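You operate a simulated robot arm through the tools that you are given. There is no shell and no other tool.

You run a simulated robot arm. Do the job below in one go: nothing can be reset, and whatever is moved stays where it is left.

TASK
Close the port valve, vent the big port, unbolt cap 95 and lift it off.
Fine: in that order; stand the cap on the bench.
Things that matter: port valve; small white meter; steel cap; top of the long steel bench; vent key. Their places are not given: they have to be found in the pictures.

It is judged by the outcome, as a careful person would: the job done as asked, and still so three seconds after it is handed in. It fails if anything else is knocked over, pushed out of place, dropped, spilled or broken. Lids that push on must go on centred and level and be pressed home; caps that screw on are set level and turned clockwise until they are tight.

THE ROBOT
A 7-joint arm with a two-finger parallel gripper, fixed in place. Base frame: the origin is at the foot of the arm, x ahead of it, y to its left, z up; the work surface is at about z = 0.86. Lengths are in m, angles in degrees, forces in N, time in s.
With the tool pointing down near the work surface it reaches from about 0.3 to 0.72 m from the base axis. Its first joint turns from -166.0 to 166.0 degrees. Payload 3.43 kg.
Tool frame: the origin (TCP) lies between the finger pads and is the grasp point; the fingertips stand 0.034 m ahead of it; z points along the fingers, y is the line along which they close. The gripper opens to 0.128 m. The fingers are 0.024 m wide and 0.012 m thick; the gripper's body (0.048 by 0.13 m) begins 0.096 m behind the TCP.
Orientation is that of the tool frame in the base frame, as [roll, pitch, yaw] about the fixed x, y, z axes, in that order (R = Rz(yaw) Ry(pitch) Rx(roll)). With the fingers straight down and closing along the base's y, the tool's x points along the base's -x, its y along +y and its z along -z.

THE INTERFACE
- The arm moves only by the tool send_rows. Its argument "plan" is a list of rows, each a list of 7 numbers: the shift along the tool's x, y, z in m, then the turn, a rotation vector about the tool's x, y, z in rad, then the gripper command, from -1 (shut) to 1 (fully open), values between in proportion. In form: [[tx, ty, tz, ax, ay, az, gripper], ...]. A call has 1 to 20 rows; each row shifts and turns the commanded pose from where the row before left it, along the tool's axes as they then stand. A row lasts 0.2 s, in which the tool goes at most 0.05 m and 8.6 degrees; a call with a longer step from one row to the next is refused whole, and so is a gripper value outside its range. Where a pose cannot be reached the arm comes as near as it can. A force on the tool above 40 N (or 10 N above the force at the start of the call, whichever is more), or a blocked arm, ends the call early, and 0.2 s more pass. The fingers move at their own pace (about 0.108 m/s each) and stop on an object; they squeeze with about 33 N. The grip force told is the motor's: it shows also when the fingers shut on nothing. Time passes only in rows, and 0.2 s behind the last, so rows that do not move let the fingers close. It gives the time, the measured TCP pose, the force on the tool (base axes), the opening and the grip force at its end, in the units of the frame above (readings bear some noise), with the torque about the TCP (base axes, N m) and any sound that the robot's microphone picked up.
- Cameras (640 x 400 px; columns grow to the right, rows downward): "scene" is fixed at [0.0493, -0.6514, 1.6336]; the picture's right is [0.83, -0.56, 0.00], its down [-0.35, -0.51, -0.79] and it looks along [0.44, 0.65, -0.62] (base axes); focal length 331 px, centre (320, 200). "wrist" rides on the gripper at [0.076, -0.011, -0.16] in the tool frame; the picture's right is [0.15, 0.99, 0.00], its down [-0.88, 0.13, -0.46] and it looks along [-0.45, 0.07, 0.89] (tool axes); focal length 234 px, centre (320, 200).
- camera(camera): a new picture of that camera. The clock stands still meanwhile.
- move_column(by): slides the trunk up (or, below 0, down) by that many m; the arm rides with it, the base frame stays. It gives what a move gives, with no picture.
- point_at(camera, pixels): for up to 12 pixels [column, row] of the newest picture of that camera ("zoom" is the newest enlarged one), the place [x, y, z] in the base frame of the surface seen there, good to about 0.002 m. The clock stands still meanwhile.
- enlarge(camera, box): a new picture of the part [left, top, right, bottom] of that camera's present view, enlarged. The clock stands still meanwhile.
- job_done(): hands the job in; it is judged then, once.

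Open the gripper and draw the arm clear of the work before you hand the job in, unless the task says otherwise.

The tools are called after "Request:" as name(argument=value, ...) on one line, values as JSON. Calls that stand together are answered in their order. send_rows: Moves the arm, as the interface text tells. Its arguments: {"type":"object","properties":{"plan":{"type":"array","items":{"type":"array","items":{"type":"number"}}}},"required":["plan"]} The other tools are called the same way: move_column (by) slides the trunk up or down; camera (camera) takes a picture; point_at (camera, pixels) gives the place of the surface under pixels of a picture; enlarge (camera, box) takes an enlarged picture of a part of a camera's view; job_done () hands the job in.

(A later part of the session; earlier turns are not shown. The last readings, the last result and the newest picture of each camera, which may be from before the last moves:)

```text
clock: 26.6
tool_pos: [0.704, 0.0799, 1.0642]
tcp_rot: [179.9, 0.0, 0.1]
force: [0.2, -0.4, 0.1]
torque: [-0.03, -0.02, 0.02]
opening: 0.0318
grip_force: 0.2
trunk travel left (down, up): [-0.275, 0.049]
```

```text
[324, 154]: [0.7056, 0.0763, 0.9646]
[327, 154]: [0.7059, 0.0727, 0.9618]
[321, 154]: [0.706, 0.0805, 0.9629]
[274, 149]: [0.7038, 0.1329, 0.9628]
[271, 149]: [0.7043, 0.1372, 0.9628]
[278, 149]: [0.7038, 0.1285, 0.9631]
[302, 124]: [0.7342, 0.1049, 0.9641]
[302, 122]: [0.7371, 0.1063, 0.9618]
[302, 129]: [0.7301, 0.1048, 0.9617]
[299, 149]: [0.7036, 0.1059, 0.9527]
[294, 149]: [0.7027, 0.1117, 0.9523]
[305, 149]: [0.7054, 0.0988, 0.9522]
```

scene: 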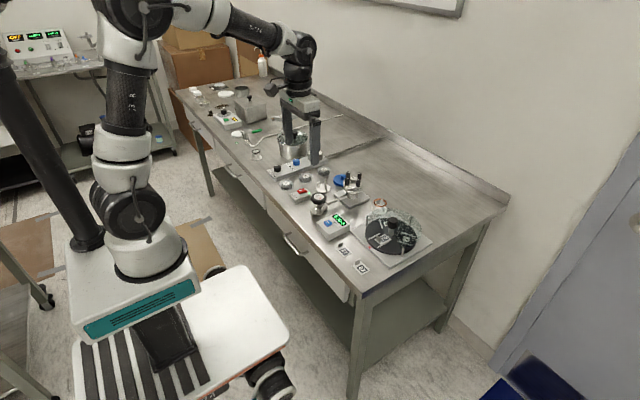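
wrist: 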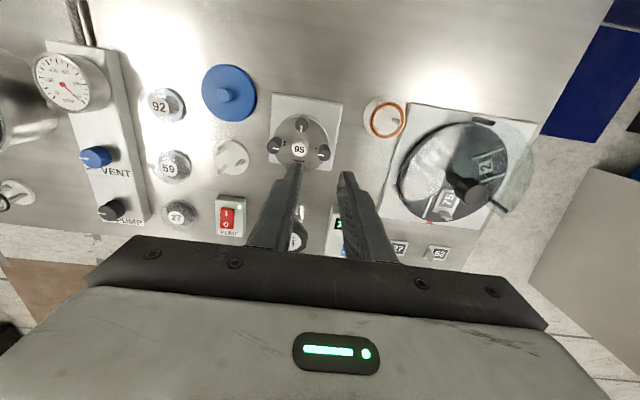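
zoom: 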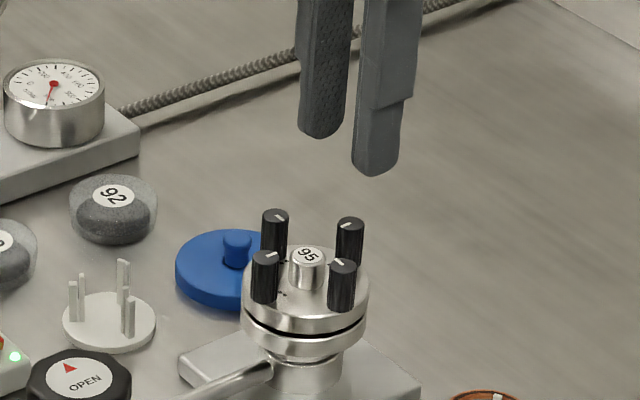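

Knob 1 is at (0.706, 0.0763), top 0.9635. I centre over it and go down to just above it, then check.

Request:
send_rows(plan=[[0, 0.0034, 0.03, 0, 0, 0, -0.5], [0, 0, 0.028, 0, 0, 0, -0.5], [0, 0, 0, 0, 0, 0, -0.5]])

Request:
camera(camera="wrist")

Request:
enlarge(camera="wrist", box=[260, 120, 380, 220])

Request:
enlarge(camera="scene", box=[320, 140, 390, 200])

```text
clock: 27.4
tool_pos: [0.7064, 0.0789, 1.0028]
tcp_rot: [179.9, 0.0, 0.1]
force: [-0.4, 0.9, 0.2]
torque: [-0.03, 0.04, 0.04]
opening: 0.0322
grip_force: 0.1
trunk travel left (down, up): [-0.275, 0.049]
```

```text
taken
```

wrist: 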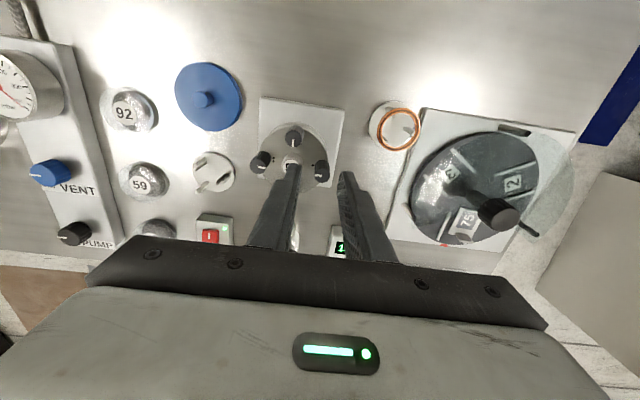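

```text
4.00 times, centred on (320, 170) of wrist
```

zoom: 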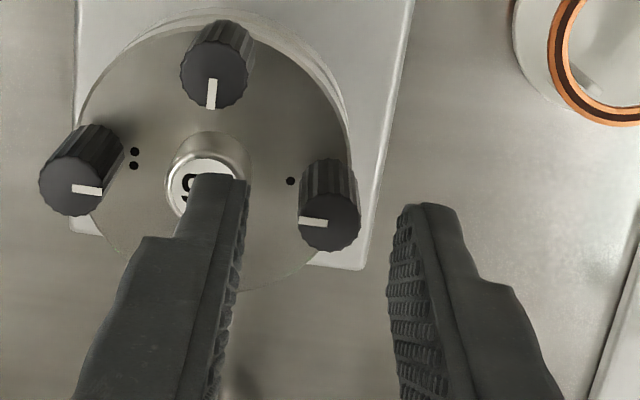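

```text
6.67 times, centred on (355, 170) of scene
```

zoom: 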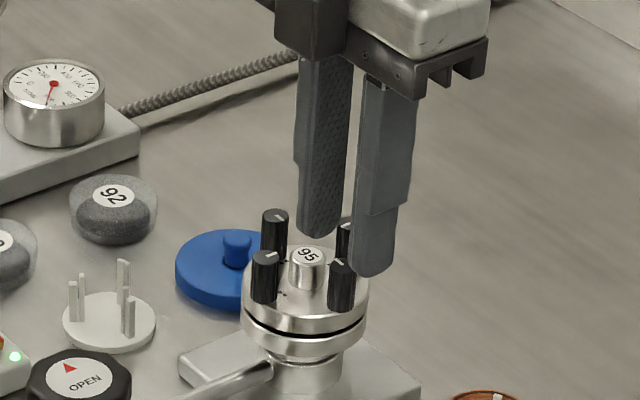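

Projected tool axis is (319,174), while knob 1's top is at about (322,176), so I shift 2.5 mm in −y, go down to TCP z ≈ 0.9895 and close.

Request:
send_rows(plan=[[-0.0008, 0.0026, 0, 0, 0, 0, -0.5], [0, 0, 0.0135, 0, 0, 0, -0.5], [0, 0, 0, 0, 0, 0, -1], [0, 0, 0, 0, 0, 0, -1]])

Request:
enlarge(camera="wrist", box=[260, 120, 380, 220])

Request:
enlarge(camera="scene", box=[320, 140, 390, 200])

```text
clock: 28.4
tool_pos: [0.7049, 0.0747, 0.99]
tcp_rot: [-179.9, 0.1, 0.2]
force: [-1.0, 6.8, 0.5]
torque: [0.42, 0.04, 0.02]
opening: 0.0141
grip_force: 32.8
trunk travel left (down, up): [-0.275, 0.049]
```

```text
4.00 times, centred on (320, 170) of wrist
```

zoom: 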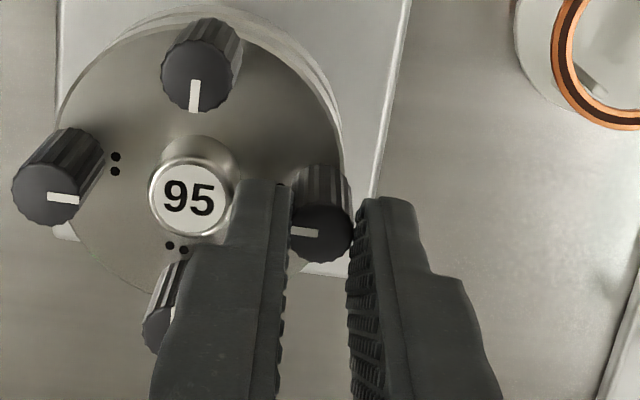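

```text
6.67 times, centred on (355, 170) of scene
```

zoom: 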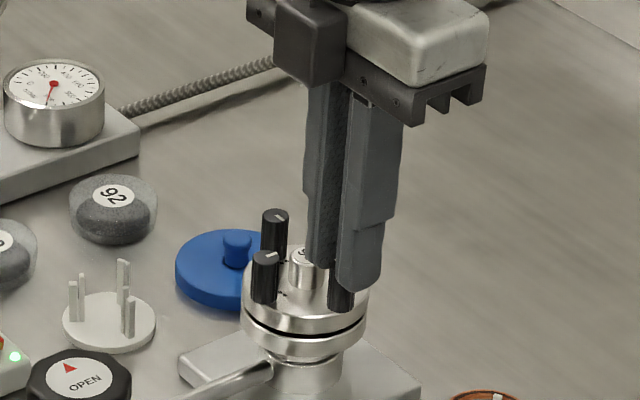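

Knob 1 is gripped (opening 0.014, centred at wrist (320,178)). I turn it counter-clockwise seen from above, first about 40°.

Request:
send_rows(plan=[[0, -0.001, 0, 0, 0, -0.1, -1], [0, 0, 0, 0, 0, -0.12, -1], [0, 0, 0, 0, 0, -0.12, -1], [0, 0, 0, 0, 0, -0.12, -1], [0, 0, 0, 0, 0, -0.12, -1], [0, 0, 0, 0, 0, -0.12, -1]])

Request:
enlarge(camera="wrist", box=[260, 120, 380, 220])

Request:
enlarge(camera="scene", box=[320, 140, 390, 200])

```text
clock: 29.8
tool_pos: [0.7045, 0.0753, 0.9924]
tcp_rot: [-179.9, 0.1, 40.4]
force: [-0.9, 9.1, -7.2]
torque: [0.04, 0.28, 0.02]
opening: 0.0137
grip_force: 33.0
trunk travel left (down, up): [-0.275, 0.049]
```

```text
4.00 times, centred on (320, 170) of wrist
```

zoom: 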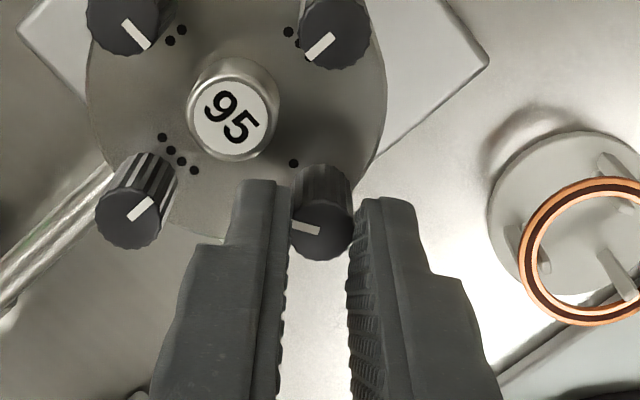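

```text
6.67 times, centred on (355, 170) of scene
```

zoom: 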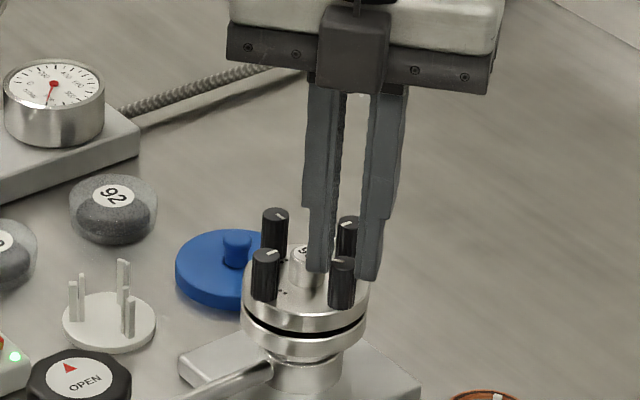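

The knob turns with the fingers at little torque. I continue counter-clockwise about 95° more.

Request:
send_rows(plan=[[0, 0, 0, 0, 0, -0.14, -1], [0, 0, 0, 0, 0, -0.14, -1], [0, 0, 0, 0, 0, -0.14, -1], [0, 0, 0, 0, 0, -0.14, -1], [0, 0, 0, 0, 0, -0.14, -1], [0, 0, 0, 0, 0, -0.14, -1], [0, 0, 0, 0, 0, -0.14, -1], [0, 0, 0, 0, 0, -0.14, -1], [0, 0, 0, 0, 0, -0.14, -1], [0, 0, 0, 0, 0, -0.14, -1], [0, 0, 0, 0, 0, -0.14, -1], [0, 0, 0, 0, 0, -0.14, -1]])

Request:
enlarge(camera="wrist", box=[260, 120, 380, 220])

Request:
enlarge(camera="scene", box=[320, 140, 390, 200])

```text
clock: 32.4
tool_pos: [0.7062, 0.0746, 0.9931]
tcp_rot: [179.9, 0.0, 136.6]
force: [13.5, 11.2, -2.9]
torque: [0.55, -0.23, -0.05]
opening: 0.0139
grip_force: 32.9
trunk travel left (down, up): [-0.275, 0.049]
```

```text
4.00 times, centred on (320, 170) of wrist
```

zoom: 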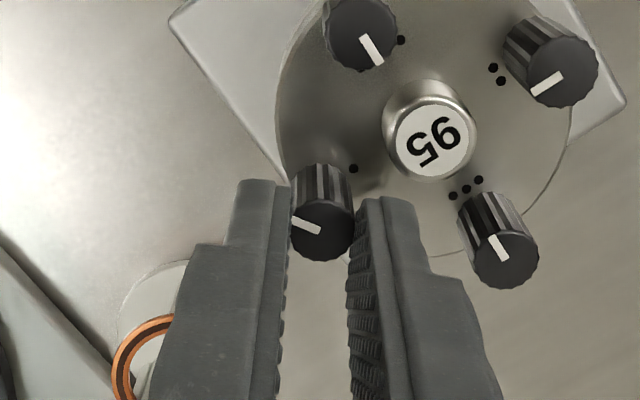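

```text
6.67 times, centred on (355, 170) of scene
```

zoom: 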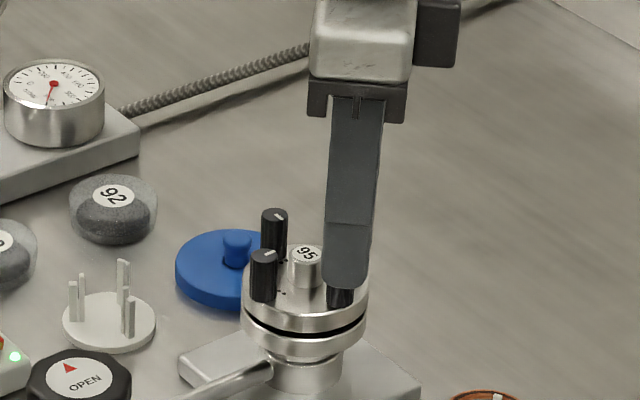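

136° turned, still free. I relieve the side force (13, 11 N) by 1.5 mm and keep turning another ~95°.

Request:
send_rows(plan=[[0, 0.0014, 0, 0, 0, -0.14, -1], [0, 0, 0, 0, 0, -0.14, -1], [0, 0, 0, 0, 0, -0.14, -1], [0, 0, 0, 0, 0, -0.14, -1], [0, 0, 0, 0, 0, -0.14, -1], [0, 0, 0, 0, 0, -0.14, -1], [0, 0, 0, 0, 0, -0.14, -1], [0, 0, 0, 0, 0, -0.14, -1], [0, 0, 0, 0, 0, -0.14, -1], [0, 0, 0, 0, 0, -0.14, -1], [0, 0, 0, 0, 0, -0.14, -1], [0, 0, 0, 0, 0, -0.14, -1]])

Request:
enlarge(camera="wrist", box=[260, 120, 380, 220])

Request:
enlarge(camera="scene", box=[320, 140, 390, 200])

```text
clock: 35.0
tool_pos: [0.7042, 0.0741, 0.9924]
tcp_rot: [179.9, -0.1, -127.1]
force: [-2.2, 6.1, 0.2]
torque: [0.01, 0.41, -0.21]
opening: 0.0137
grip_force: 33.2
trunk travel left (down, up): [-0.275, 0.049]
```

```text
4.00 times, centred on (320, 170) of wrist
```

zoom: 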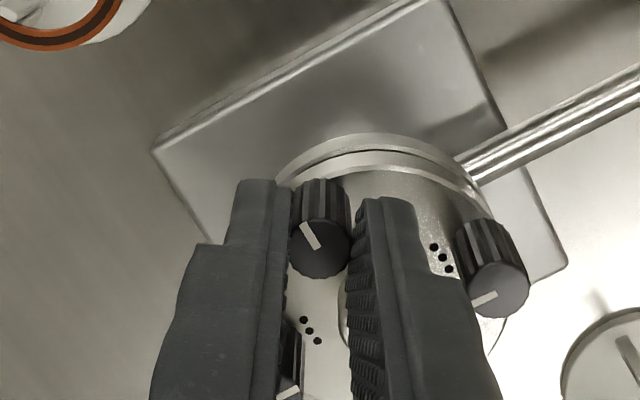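

```text
6.67 times, centred on (355, 170) of scene
```

zoom: 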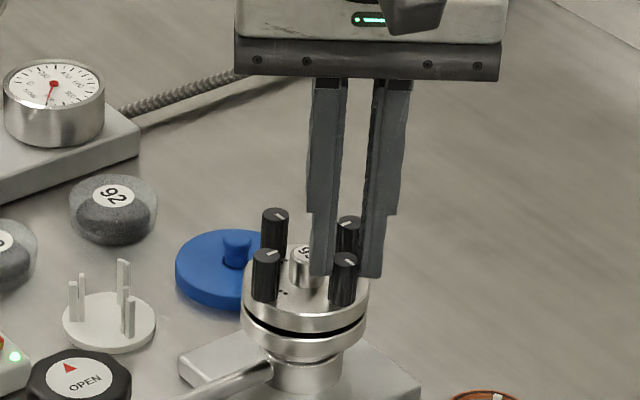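

The index line has now slipped ~45° in the fingers with −0.21 N m torque, so knob 1 seems to have reached an end stop near half a turn. I release, lift and look.

Request:
send_rows(plan=[[0, 0, 0, 0, 0, 0, -0.5], [0, 0, 0, 0, 0, 0, -0.5], [0, 0, -0.03, 0, 0, 0, -0.5], [0, 0, -0.03, 0, 0, 0, -0.5]])

Request:
camera(camera="wrist")

Request:
enlarge(camera="wrist", box=[260, 120, 380, 220])

Request:
enlarge(camera="scene", box=[338, 168, 368, 190])

```text
clock: 36.0
tool_pos: [0.705, 0.0759, 1.0545]
tcp_rot: [-179.9, 0.0, -127.3]
force: [0.5, -0.4, 0.6]
torque: [-0.02, 0.01, 0.03]
opening: 0.0322
grip_force: 0.0
trunk travel left (down, up): [-0.275, 0.049]
```

```text
taken
```

wrist: 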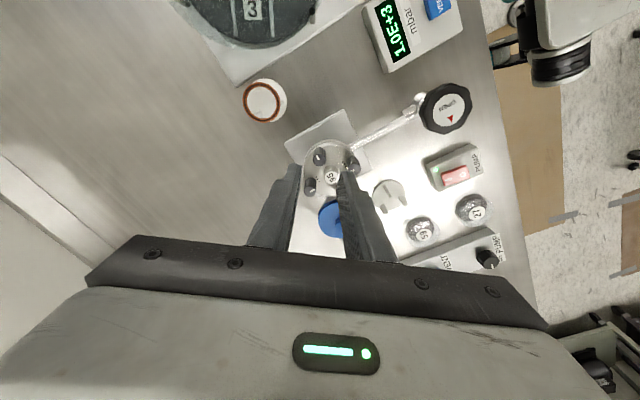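

```text
4.00 times, centred on (320, 170) of wrist
```

zoom: 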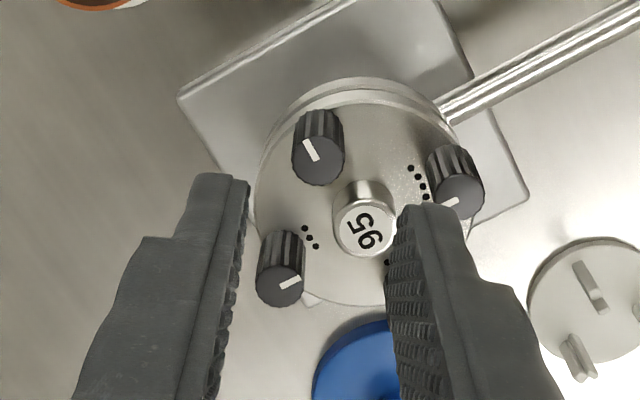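

```text
16.00 times, centred on (353, 179) of scene
```

zoom: 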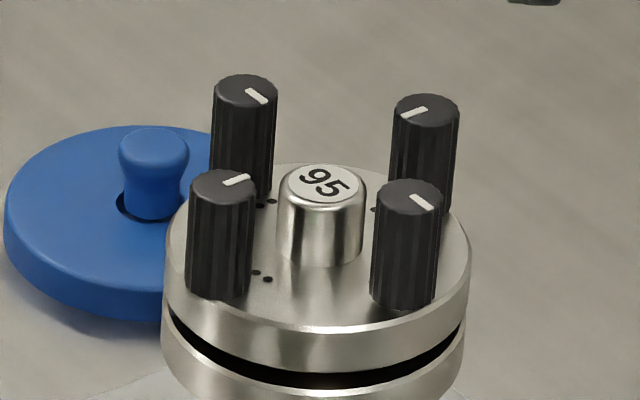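

Knob 1 now points outward (half a turn, at its stop) and stands slightly higher. I wind the wrist back for knob 2.

Request:
send_rows(plan=[[0, 0, 0, 0, 0, 0.149, -0.5], [0, 0, 0, 0, 0, 0.149, -0.5], [0, 0, 0, 0, 0, 0.149, -0.5], [0, 0, 0, 0, 0, 0.149, -0.5], [0, 0, 0, 0, 0, 0.149, -0.5], [0, 0, 0, 0, 0, 0.149, -0.5], [0, 0, 0, 0, 0, 0.149, -0.5], [0, 0, 0, 0, 0, 0.149, -0.5], [0, 0, 0, 0, 0, 0.149, -0.5], [0, 0, 0, 0, 0, 0.149, -0.5], [0, 0, 0, 0, 0, 0.149, -0.5], [0, 0, 0, 0, 0, 0.149, -0.5], [0, 0, 0, 0, 0, 0.149, -0.5], [0, 0, 0, 0, 0, 0.149, -0.5], [0, 0, 0, 0, 0, 0.149, -0.5], [0, 0, 0, 0, 0, 0.149, -0.5], [0, 0, 0, 0, 0, 0.149, -0.5], [0, 0, 0, 0, 0, 0.149, -0.5], [0, 0, 0, 0, 0, 0.149, -0.5], [0, 0, 0, 0, 0, 0.149, -0.5]])

Request:
send_rows(plan=[[0, 0, 0, 0, 0, 0.135, -0.5], [0, 0, 0, 0, 0, 0.135, -0.5], [0, 0, 0, 0, 0, 0.135, -0.5], [0, 0, 0, 0, 0, 0.135, -0.5], [0, 0, 0, 0, 0, 0.135, -0.5], [0, 0, 0, 0, 0, 0.135, -0.5], [0, 0, 0, 0, 0, 0.135, -0.5], [0, 0, 0, 0, 0, 0.135, -0.5], [0, -0.028, 0, 0, 0, 0, -0.5], [0, -0.028, 0, 0, 0, 0, -0.5]])

Request:
camera(camera="wrist")

Request:
enlarge(camera="wrist", box=[260, 100, 400, 220])

```text
clock: 40.2
tool_pos: [0.705, 0.0759, 1.0523]
tcp_rot: [-180.0, 0.1, 61.9]
force: [0.5, 0.7, 0.3]
torque: [0.02, 0.0, 0.05]
opening: 0.0321
grip_force: 0.0
trunk travel left (down, up): [-0.275, 0.049]
```

```text
clock: 42.4
tool_pos: [0.6989, 0.1262, 1.055]
tcp_rot: [-179.9, 0.0, 0.1]
force: [-0.1, -0.8, 1.3]
torque: [0.09, -0.07, 0.0]
opening: 0.0321
grip_force: 0.0
out of reach, approached as far as the arm can: row 10
trunk travel left (down, up): [-0.275, 0.049]
```

```text
taken
```

wrist: 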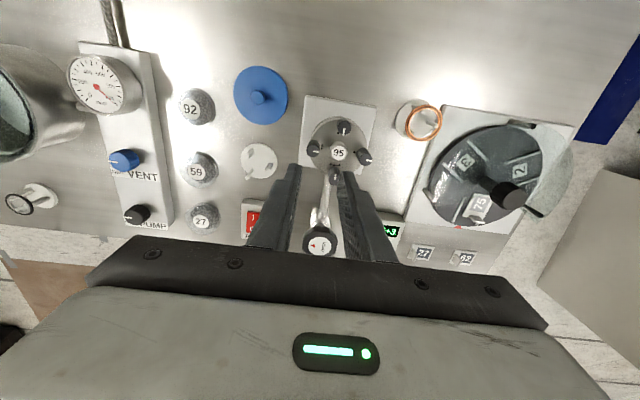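

```text
3.33 times, centred on (330, 160) of wrist
```

zoom: 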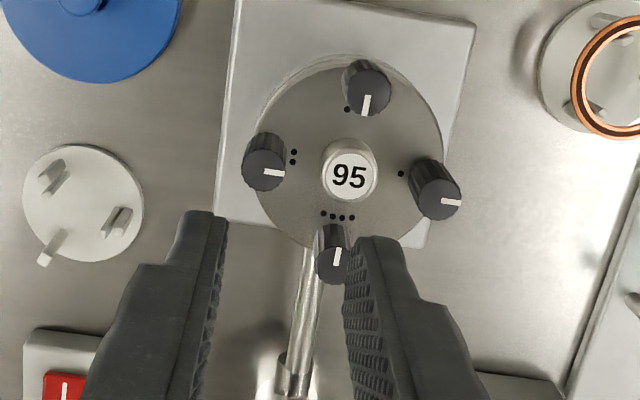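

At z 1.055 the arm stopped short (0.699, 0.126, radius 0.71) of knob 2. I lower by 3 cm (tips still well above the knobs) to learn how reach varies with height.

Request:
send_rows(plan=[[0, 0, 0.03, 0, 0, 0, -0.5], [0, 0, 0, 0, 0, 0, -0.5]])

```text
clock: 43.0
tool_pos: [0.7001, 0.127, 1.022]
tcp_rot: [180.0, 0.0, 0.1]
force: [-0.8, 0.0, 0.1]
torque: [0.01, -0.03, 0.02]
opening: 0.032
grip_force: 0.1
trunk travel left (down, up): [-0.275, 0.049]
```

It no longer complains, so I probe outward toward knob 2 at this height.

Request:
send_rows(plan=[[0.004, -0.006, 0, 0, 0, 0, -0.5], [0, 0, 0, 0, 0, 0, -0.5]])

```text
clock: 43.6
tool_pos: [0.7011, 0.1343, 1.0212]
tcp_rot: [179.9, -0.1, 0.3]
force: [-0.6, 0.1, 0.6]
torque: [0.03, 0.03, 0.02]
opening: 0.0322
grip_force: 0.1
out of reach, approached as far as the arm can: row 1
trunk travel left (down, up): [-0.275, 0.049]
```

Max radius here is about 0.714 with a vertical tool, growing slightly at lower heights, so knobs 2 (0.7165) and 3 (0.742) need a small outward tilt of the tool. I turn to yaw ≈ 11° (tool x radial) and tilt 3.4° outward, then measure again.

Request:
send_rows(plan=[[-0.004, 0, -0.01, 0, 0, -0.1, -0.5], [0, 0, 0, 0, 0, -0.087, -0.5], [0, 0, 0, 0, 0.06, 0, -0.5]])

Request:
camera(camera="wrist")

Request:
enlarge(camera="wrist", box=[260, 100, 400, 220])

```text
clock: 44.4
tool_pos: [0.6991, 0.1337, 1.031]
tcp_rot: [180.0, -3.4, 10.8]
force: [-0.7, -0.7, 0.6]
torque: [0.0, 0.03, -0.02]
opening: 0.032
grip_force: 0.0
trunk travel left (down, up): [-0.275, 0.049]
```

```text
taken
```

wrist: 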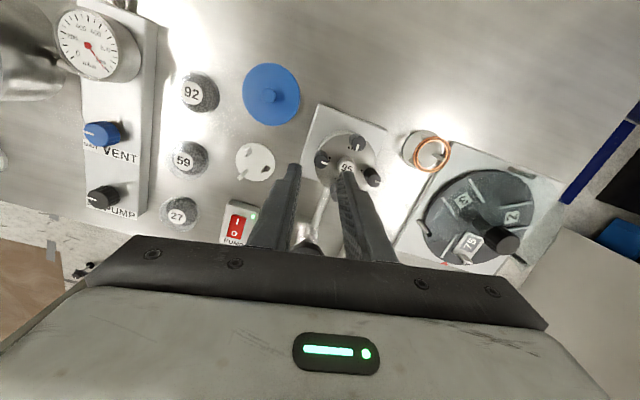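

```text
3.33 times, centred on (330, 160) of wrist
```

zoom: 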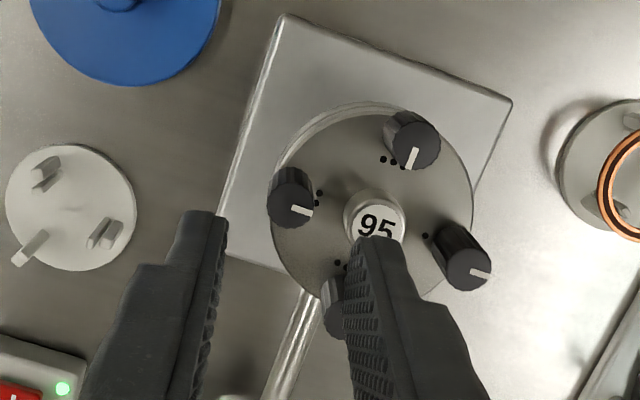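

I measure the knob tops in this zoom: knob 2 (291,205), knob 3 (413,145), knob 1 (466,268), post (380,215), plus cap surface points to check its level.

Request:
point_at(camera="zoom", pixels=[[291, 206], [277, 206], [305, 202], [413, 142], [425, 145], [466, 266], [478, 266], [378, 215], [300, 255], [345, 140], [440, 205], [420, 280]])

```text
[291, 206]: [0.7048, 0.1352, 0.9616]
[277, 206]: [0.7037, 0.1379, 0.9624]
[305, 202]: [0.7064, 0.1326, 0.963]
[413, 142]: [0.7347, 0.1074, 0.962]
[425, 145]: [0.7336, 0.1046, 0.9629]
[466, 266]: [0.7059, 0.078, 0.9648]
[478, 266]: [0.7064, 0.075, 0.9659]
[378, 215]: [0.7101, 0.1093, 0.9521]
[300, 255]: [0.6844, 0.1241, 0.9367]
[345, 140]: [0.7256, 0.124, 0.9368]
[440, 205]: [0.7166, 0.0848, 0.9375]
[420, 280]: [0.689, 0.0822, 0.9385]
```

Knob 2 sits at (0.7045, 0.1347), top 0.9625, cap still level. I correct 2 mm and go down along the tilted axis in two steps.

Request:
send_rows(plan=[[0.0019, 0.001, 0.015, 0, 0, 0, -0.5], [0, 0, 0.015, 0, 0, 0, -0.5], [0, 0, 0, 0, 0, 0, -0.5]])

Request:
enlarge(camera="wrist", box=[260, 120, 380, 220])

Request:
enlarge(camera="scene", box=[320, 140, 390, 200])

```text
clock: 45.2
tool_pos: [0.7022, 0.1341, 0.9999]
tcp_rot: [180.0, -3.4, 10.8]
force: [-0.2, -0.2, -0.5]
torque: [0.0, 0.01, 0.01]
opening: 0.0321
grip_force: 0.0
trunk travel left (down, up): [-0.275, 0.049]
```

```text
4.00 times, centred on (320, 170) of wrist
```

zoom: 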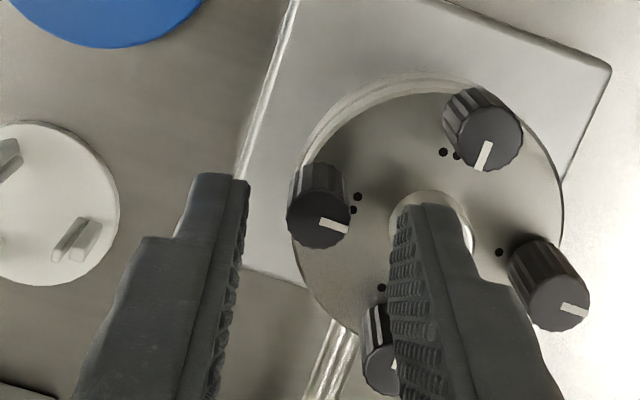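

```text
6.67 times, centred on (355, 170) of scene
```

zoom: 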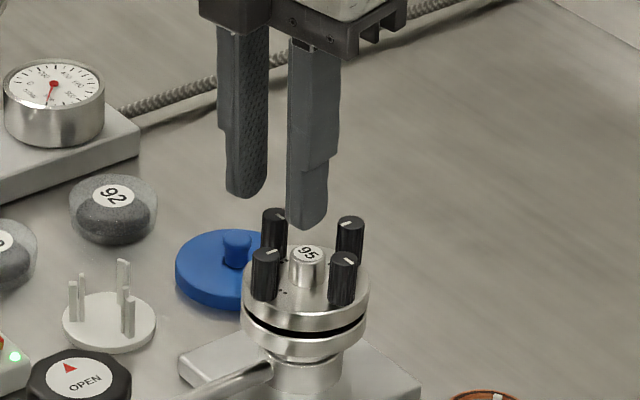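

Knob 2's top at wrist (320,173.5) matches the projected axis (319,175). I go down 11 mm and grip.

Request:
send_rows(plan=[[0, 0, 0.011, 0, 0, 0, -0.5], [0, 0, 0, 0, 0, 0, -1], [0, 0, 0, 0, 0, 0, -1]])

Request:
enlarge(camera="wrist", box=[260, 120, 380, 220])

```text
clock: 46.0
tool_pos: [0.7032, 0.1348, 0.988]
tcp_rot: [180.0, -3.4, 10.8]
force: [-1.1, 1.5, -0.2]
torque: [0.0, 0.02, 0.06]
opening: 0.0138
grip_force: 32.7
trunk travel left (down, up): [-0.275, 0.049]
```

```text
4.00 times, centred on (320, 170) of wrist
```

zoom: 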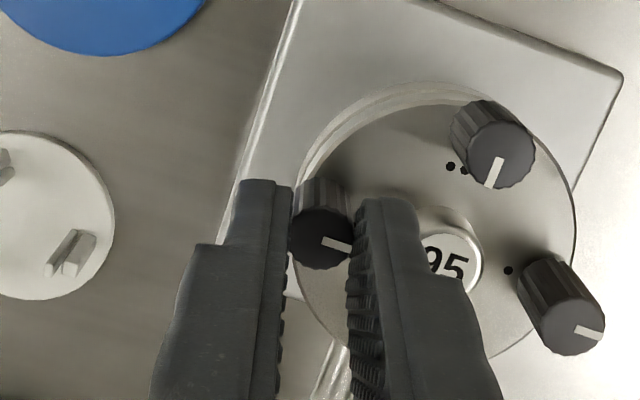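

Gripped cleanly with almost no side force. I turn counter-clockwise ~96°.

Request:
send_rows(plan=[[0, 0, 0, 0, 0, -0.14, -1], [0, 0, 0, 0, 0, -0.14, -1], [0, 0, 0, 0, 0, -0.14, -1], [0, 0, 0, 0, 0, -0.14, -1], [0, 0, 0, 0, 0, -0.14, -1], [0, 0, 0, 0, 0, -0.14, -1], [0, 0, 0, 0, 0, -0.14, -1], [0, 0, 0, 0, 0, -0.14, -1], [0, 0, 0, 0, 0, -0.14, -1], [0, 0, 0, 0, 0, -0.14, -1], [0, 0, 0, 0, 0, -0.14, -1], [0, 0, 0, 0, 0, -0.14, -1]])

Request:
enlarge(camera="wrist", box=[260, 120, 380, 220])

Request:
enlarge(camera="scene", box=[320, 140, 390, 200])

```text
clock: 48.6
tool_pos: [0.7017, 0.1343, 0.9905]
tcp_rot: [176.7, 0.4, 107.1]
force: [-2.4, -0.9, -6.0]
torque: [0.76, 0.55, -0.05]
opening: 0.0141
grip_force: 33.8
trunk travel left (down, up): [-0.275, 0.049]
```

```text
4.00 times, centred on (320, 170) of wrist
```

zoom: 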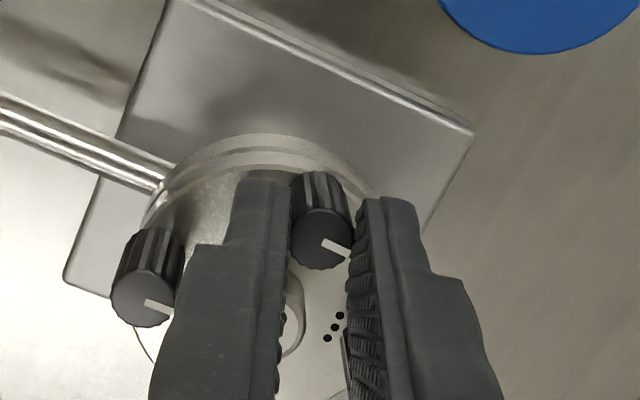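

```text
6.67 times, centred on (355, 170) of scene
```

zoom: 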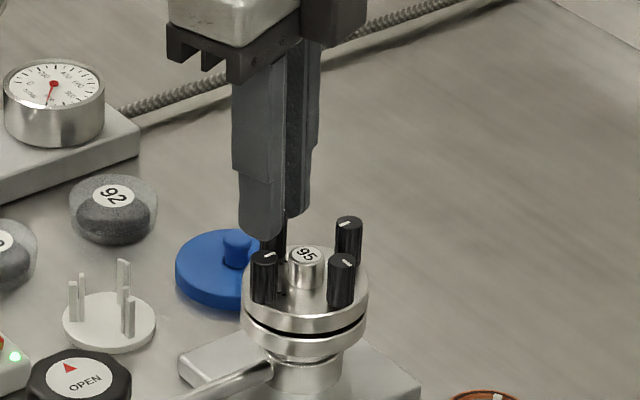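

The knob follows with the fingers; low forces. I turn another ~100° to reach its stop.

Request:
send_rows(plan=[[0, 0, 0, 0, 0, -0.14, -1], [0, 0, 0, 0, 0, -0.14, -1], [0, 0, 0, 0, 0, -0.14, -1], [0, 0, 0, 0, 0, -0.14, -1], [0, 0, 0, 0, 0, -0.14, -1], [0, 0, 0, 0, 0, -0.14, -1], [0, 0, 0, 0, 0, -0.14, -1], [0, 0, 0, 0, 0, -0.14, -1], [0, 0, 0, 0, 0, -0.14, -1], [0, 0, 0, 0, 0, -0.14, -1], [0, 0, 0, 0, 0, -0.14, -1], [0, 0, 0, 0, 0, -0.14, -1], [0, 0, 0, 0, 0, -0.14, -1]])

Request:
enlarge(camera="wrist", box=[260, 120, 380, 220])

Request:
enlarge(camera="scene", box=[320, 140, 390, 200])

```text
clock: 51.4
tool_pos: [0.7033, 0.1348, 0.9918]
tcp_rot: [-178.8, 3.5, -148.6]
force: [-0.1, -3.8, 0.1]
torque: [-0.17, 0.32, -0.12]
opening: 0.014
grip_force: 33.4
trunk travel left (down, up): [-0.275, 0.049]
```

```text
4.00 times, centred on (320, 170) of wrist
```

zoom: 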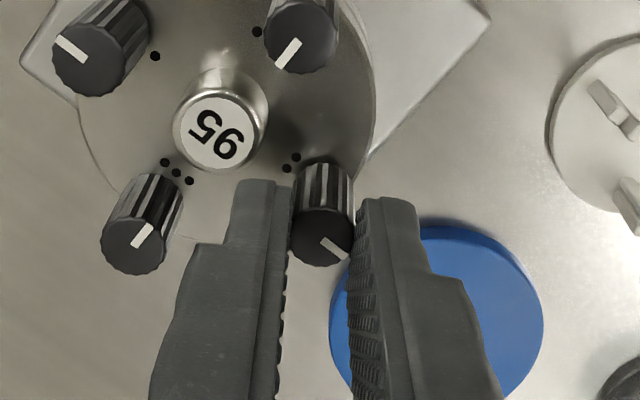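

```text
6.67 times, centred on (355, 170) of scene
```

zoom: 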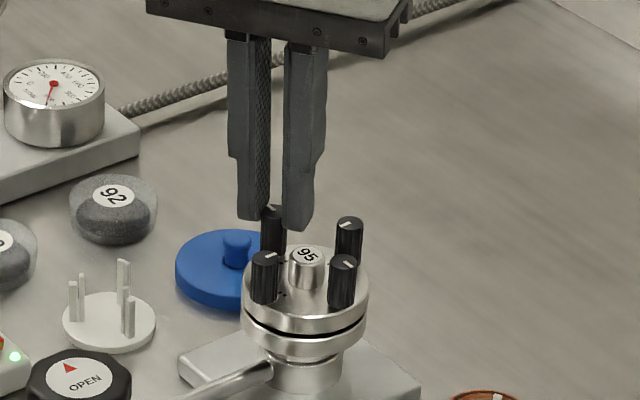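

Knob 2 has reached its stop (line points outward, slight slip). I release, back out along the tool axis and wind back for knob 3.

Request:
send_rows(plan=[[0, 0, 0, 0, 0, 0, -0.5], [0, 0, 0, 0, 0, 0, -0.5], [0, 0, -0.03, 0, 0, 0, -0.5], [0, 0, -0.03, 0, 0, 0, -0.5]])

Request:
send_rows(plan=[[0, 0, 0, 0, 0, 0.149, -0.5], [0, 0, 0, 0, 0, 0.149, -0.5], [0, 0, 0, 0, 0, 0.149, -0.5], [0, 0, 0, 0, 0, 0.149, -0.5], [0, 0, 0, 0, 0, 0.149, -0.5], [0, 0, 0, 0, 0, 0.149, -0.5], [0, 0, 0, 0, 0, 0.149, -0.5], [0, 0, 0, 0, 0, 0.149, -0.5], [0, 0, 0, 0, 0, 0.149, -0.5], [0, 0, 0, 0, 0, 0.149, -0.5], [0, 0, 0, 0, 0, 0.149, -0.5], [0, 0, 0, 0, 0, 0.149, -0.5], [0, 0, 0, 0, 0, 0.149, -0.5], [0, 0, 0, 0, 0, 0.149, -0.5], [0, 0, 0, 0, 0, 0.149, -0.5], [0, 0, 0, 0, 0, 0.149, -0.5], [0, 0, 0, 0, 0, 0.149, -0.5], [0, 0, 0, 0, 0, 0.149, -0.5], [0, 0, 0, 0, 0, 0.149, -0.5], [0, 0, 0, 0, 0, 0.149, -0.5]])

Request:
send_rows(plan=[[0, 0, 0, 0, 0, 0.14, -0.5], [0, 0, 0, 0, 0, 0.14, -0.5], [0, 0, 0, 0, 0, 0.14, -0.5], [0, 0, 0, 0, 0, 0.145, -0.5], [0, 0, 0, 0, 0.0716, 0, -0.5]])

Request:
camera(camera="wrist")

Request:
enlarge(camera="scene", box=[338, 168, 368, 190])

```text
clock: 52.4
tool_pos: [0.6998, 0.1364, 1.0506]
tcp_rot: [-178.8, 3.4, -148.7]
force: [0.5, 1.2, -0.7]
torque: [0.02, 0.01, 0.01]
opening: 0.0321
grip_force: 0.0
trunk travel left (down, up): [-0.275, 0.049]
```

```text
clock: 56.6
tool_pos: [0.6977, 0.133, 1.0506]
tcp_rot: [178.3, -3.1, 40.3]
force: [-0.2, 0.1, -0.4]
torque: [0.02, -0.02, -0.01]
opening: 0.0319
grip_force: 0.0
trunk travel left (down, up): [-0.275, 0.049]
```

```text
clock: 57.8
tool_pos: [0.7003, 0.1337, 1.0506]
tcp_rot: [-179.8, -7.5, 8.0]
force: [0.6, 0.8, 0.6]
torque: [0.0, 0.01, -0.01]
opening: 0.032
grip_force: 0.1
trunk travel left (down, up): [-0.275, 0.049]
```

```text
taken
```

wrist: 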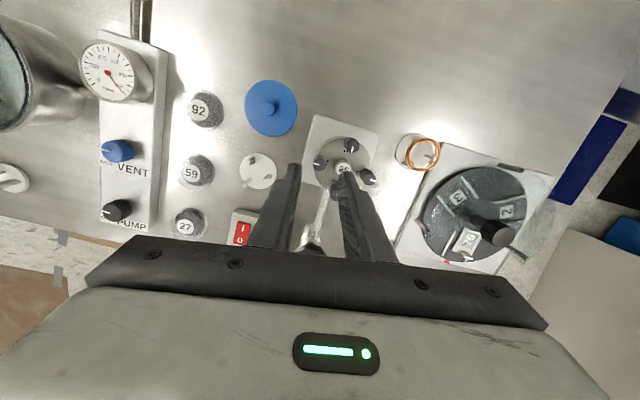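

```text
16.00 times, centred on (353, 179) of scene
```

zoom: 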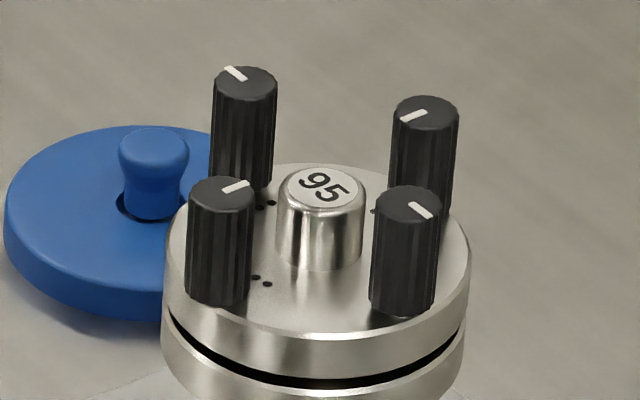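

Knobs 1 and 2 now both point outward and stand higher, the cap is level. I move over knob 3 at (0.734, 0.1055) with a 7.5° outward tilt.

Request:
send_rows(plan=[[0.0092, 0.0163, 0.005, 0, 0, 0, -0.5], [0.0092, 0.0163, 0.008, 0, 0, 0, -0.5], [0, 0, 0.005, 0, 0, 0, -0.5]])

Request:
camera(camera="wrist")

Request:
enlarge(camera="wrist", box=[260, 110, 380, 210])

Request:
enlarge(camera="scene", box=[320, 140, 390, 200])

```text
clock: 58.6
tool_pos: [0.7254, 0.104, 1.0346]
tcp_rot: [-179.8, -7.6, 8.0]
force: [0.9, -0.2, 0.9]
torque: [0.0, 0.02, -0.03]
opening: 0.0321
grip_force: 0.0
trunk travel left (down, up): [-0.275, 0.049]
```

```text
taken
```

wrist: 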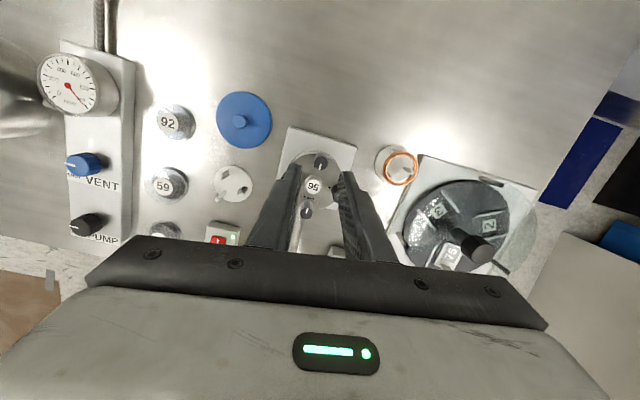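

```text
4.00 times, centred on (320, 160) of wrist
```

zoom: 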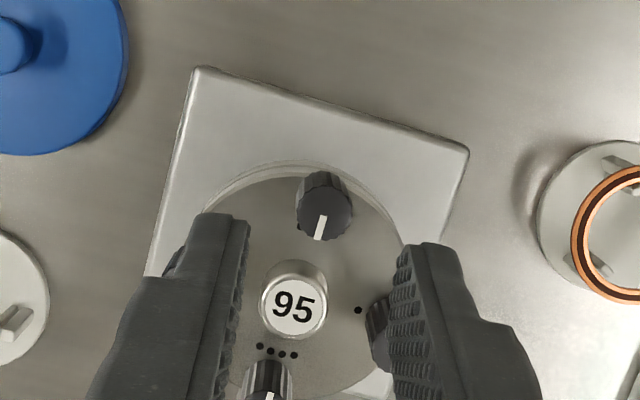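

```text
6.67 times, centred on (355, 170) of scene
```

zoom: 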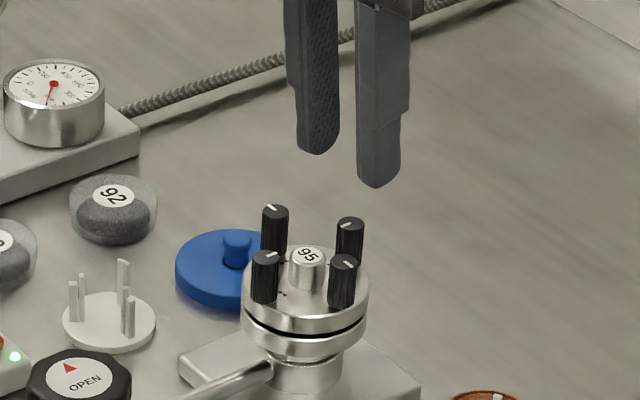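

Knob 3's top at wrist (321,163) lies nearly on the projected axis (319.5,163). I correct 1.2 mm and go down 30 mm, then verify.

Request:
send_rows(plan=[[0, 0.0012, 0.015, 0, 0, 0, -0.5], [0, 0, 0.015, 0, 0, 0, -0.5], [0, 0, 0, 0, 0, 0, -0.5]])

Request:
enlarge(camera="wrist", box=[260, 120, 380, 220])

Request:
enlarge(camera="scene", box=[320, 140, 390, 200])

```text
clock: 59.4
tool_pos: [0.7287, 0.1028, 1.0044]
tcp_rot: [-179.8, -7.5, 8.1]
force: [-0.3, -0.6, -0.3]
torque: [-0.03, 0.01, -0.02]
opening: 0.0321
grip_force: 0.0
trunk travel left (down, up): [-0.275, 0.049]
```

```text
4.00 times, centred on (320, 170) of wrist
```

zoom: 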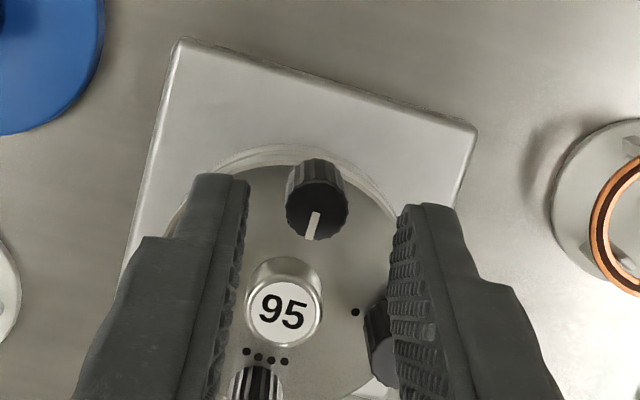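

```text
6.67 times, centred on (355, 170) of scene
```

zoom: 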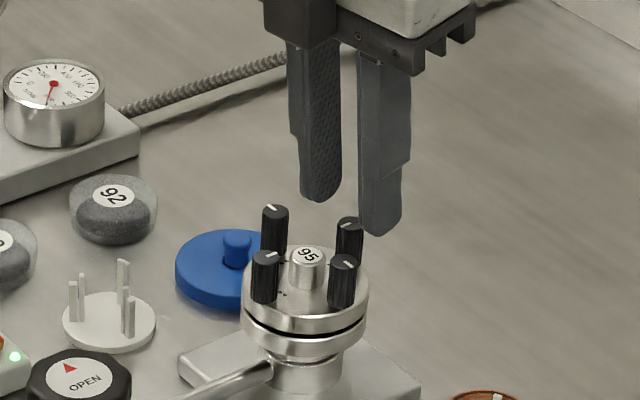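

Well aligned (knob at wrist (319,172), axis (319,173.5)). I go down 14 mm and grip.

Request:
send_rows(plan=[[0.001, 0, 0.014, 0, 0, 0, -0.5], [0, 0, 0, 0, 0, 0, -1], [0, 0, 0, 0, 0, 0, -1]])

Request:
enlarge(camera="wrist", box=[260, 120, 380, 220])

Request:
enlarge(camera="scene", box=[320, 140, 390, 200])

```text
clock: 60.2
tool_pos: [0.7304, 0.1038, 0.9886]
tcp_rot: [-179.7, -7.5, 8.1]
force: [0.2, 1.2, -0.1]
torque: [0.0, -0.06, 0.06]
opening: 0.014
grip_force: 32.9
trunk travel left (down, up): [-0.275, 0.049]
```

```text
4.00 times, centred on (320, 170) of wrist
```

zoom: 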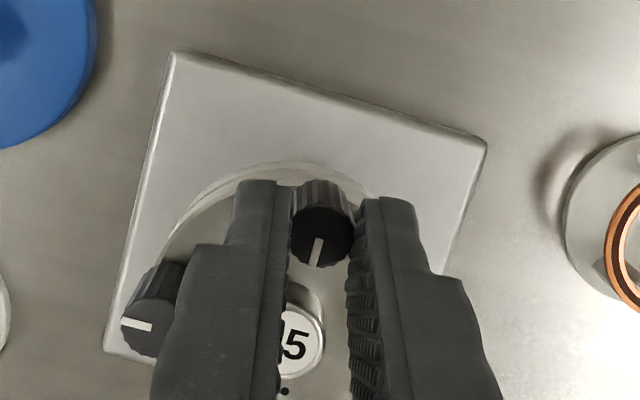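

```text
6.67 times, centred on (355, 170) of scene
```

zoom: 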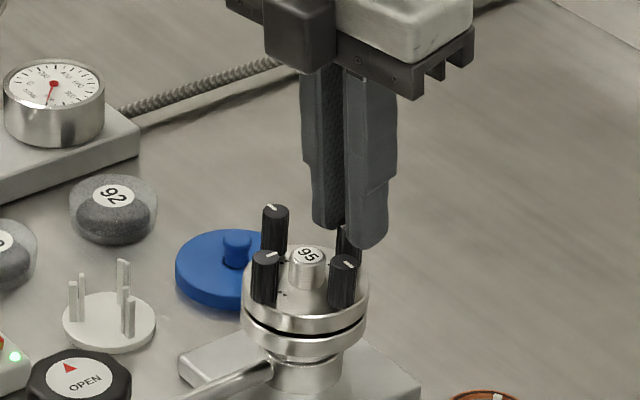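

Knob 3 is gripped. I turn counter-clockwise, creeping up 0.15 mm per row to follow the bolt as it backs out.

Request:
send_rows(plan=[[0, 0, -0.0003, 0, 0, -0.14, -1], [0, 0, -0.0003, 0, 0, -0.14, -1], [0, 0, -0.0002, 0, 0, -0.14, -1], [0, 0, -0.0002, 0, 0, -0.14, -1], [0, 0, -0.0002, 0, 0, -0.14, -1], [0, 0, -0.0001, 0, 0, -0.14, -1], [0, 0, -0.0001, 0, 0, -0.14, -1], [0, 0, -0.0001, 0, 0, -0.14, -1]])

Request:
enlarge(camera="wrist", box=[260, 120, 380, 220])

Request:
enlarge(camera="scene", box=[320, 140, 390, 200])

```text
clock: 62.0
tool_pos: [0.7304, 0.1059, 0.9905]
tcp_rot: [173.5, -3.4, 72.6]
force: [-7.4, 5.2, -10.5]
torque: [0.86, 0.3, -0.01]
opening: 0.014
grip_force: 32.7
trunk travel left (down, up): [-0.275, 0.049]
```

```text
4.00 times, centred on (320, 170) of wrist
```

zoom: 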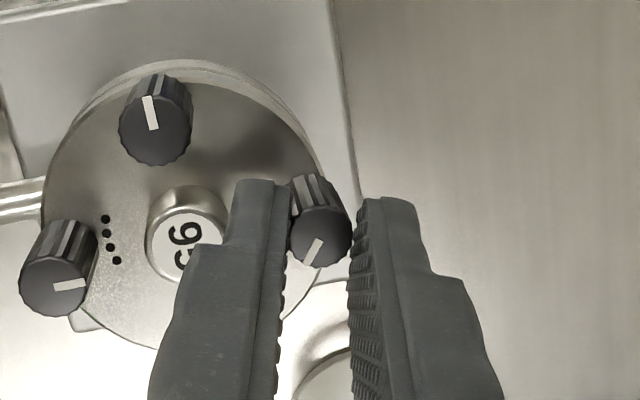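

```text
6.67 times, centred on (355, 170) of scene
```

zoom: 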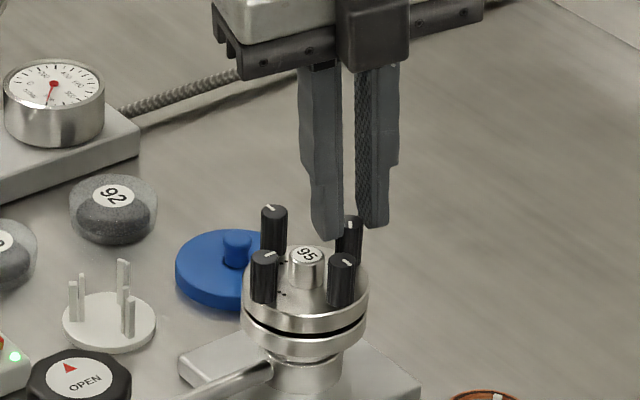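

The knob lags by ~20° (some slip due to the tilt) but is turning. I continue and check.

Request:
send_rows(plan=[[0, 0, 0.0005, 0, 0, -0.12, -1], [0, 0, 0, 0, 0, -0.12, -1], [0, 0, 0, 0, 0, -0.12, -1], [0, 0, 0, 0, 0, -0.12, -1], [0, 0, 0, 0, 0, -0.12, -1], [0, 0, 0, 0, 0, -0.12, -1], [0, 0, 0, 0, 0, -0.12, -1], [0, 0, 0, 0, 0, -0.12, -1]])

Request:
enlarge(camera="wrist", box=[260, 120, 380, 220])

Request:
enlarge(camera="scene", box=[320, 140, 390, 200])

```text
clock: 63.8
tool_pos: [0.731, 0.1044, 0.9944]
tcp_rot: [173.2, 3.7, 127.2]
force: [-7.7, -2.3, 0.4]
torque: [0.48, 0.77, 0.0]
opening: 0.0143
grip_force: 33.1
trunk travel left (down, up): [-0.275, 0.049]
```

```text
4.00 times, centred on (320, 170) of wrist
```

zoom: 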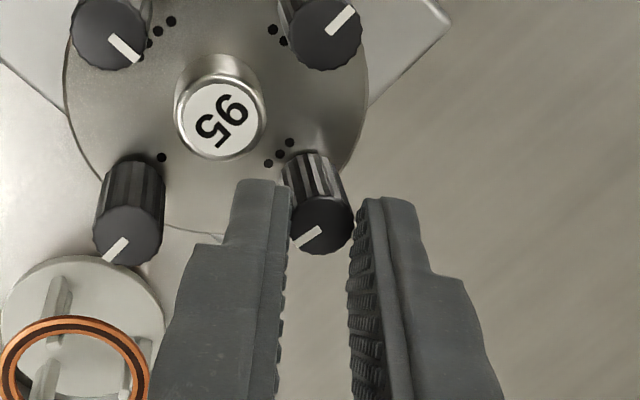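

```text
6.67 times, centred on (355, 170) of scene
```

zoom: 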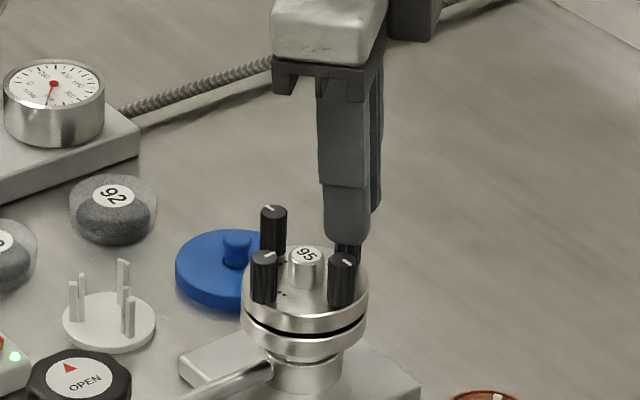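

About 85° of knob turn so far, still moving. I press 1.5 mm deeper and keep going.

Request:
send_rows(plan=[[0, 0, 0.0015, 0, 0, -0.12, -1], [0, 0, 0, 0, 0, -0.12, -1], [0, 0, 0, 0, 0, -0.12, -1], [0, 0, 0, 0, 0, -0.12, -1], [0, 0, 0, 0, 0, -0.12, -1], [0, 0, 0, 0, 0, -0.12, -1], [0, 0, 0, 0, 0, -0.12, -1], [0, 0, 0, 0, 0, -0.12, -1], [0, 0, 0, 0, 0, -0.12, -1], [0, 0, 0, 0, 0, -0.12, -1], [0, 0, 0, 0, 0, -0.12, -1]])

Request:
enlarge(camera="wrist", box=[260, 120, 380, 220])

Request:
enlarge(camera="scene", box=[320, 140, 390, 200])

```text
clock: 66.2
tool_pos: [0.7313, 0.1049, 0.9919]
tcp_rot: [-178.2, 7.4, -156.8]
force: [6.3, 0.5, 9.3]
torque: [0.16, -0.26, -0.01]
opening: 0.0139
grip_force: 32.9
trunk travel left (down, up): [-0.275, 0.049]
```

```text
4.00 times, centred on (320, 170) of wrist
```

zoom: 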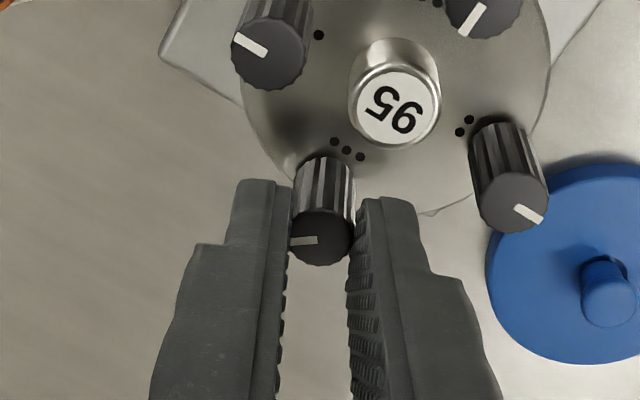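

```text
6.67 times, centred on (355, 170) of scene
```

zoom: 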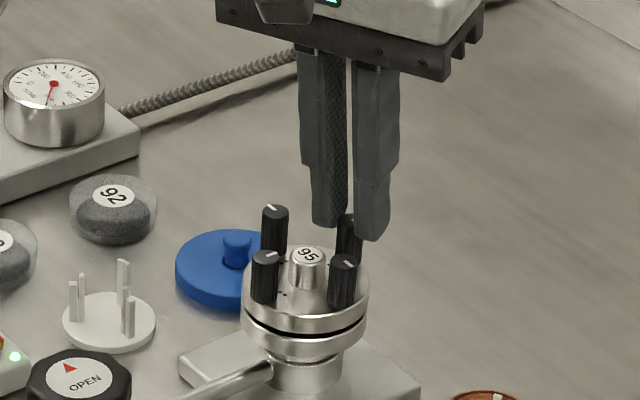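

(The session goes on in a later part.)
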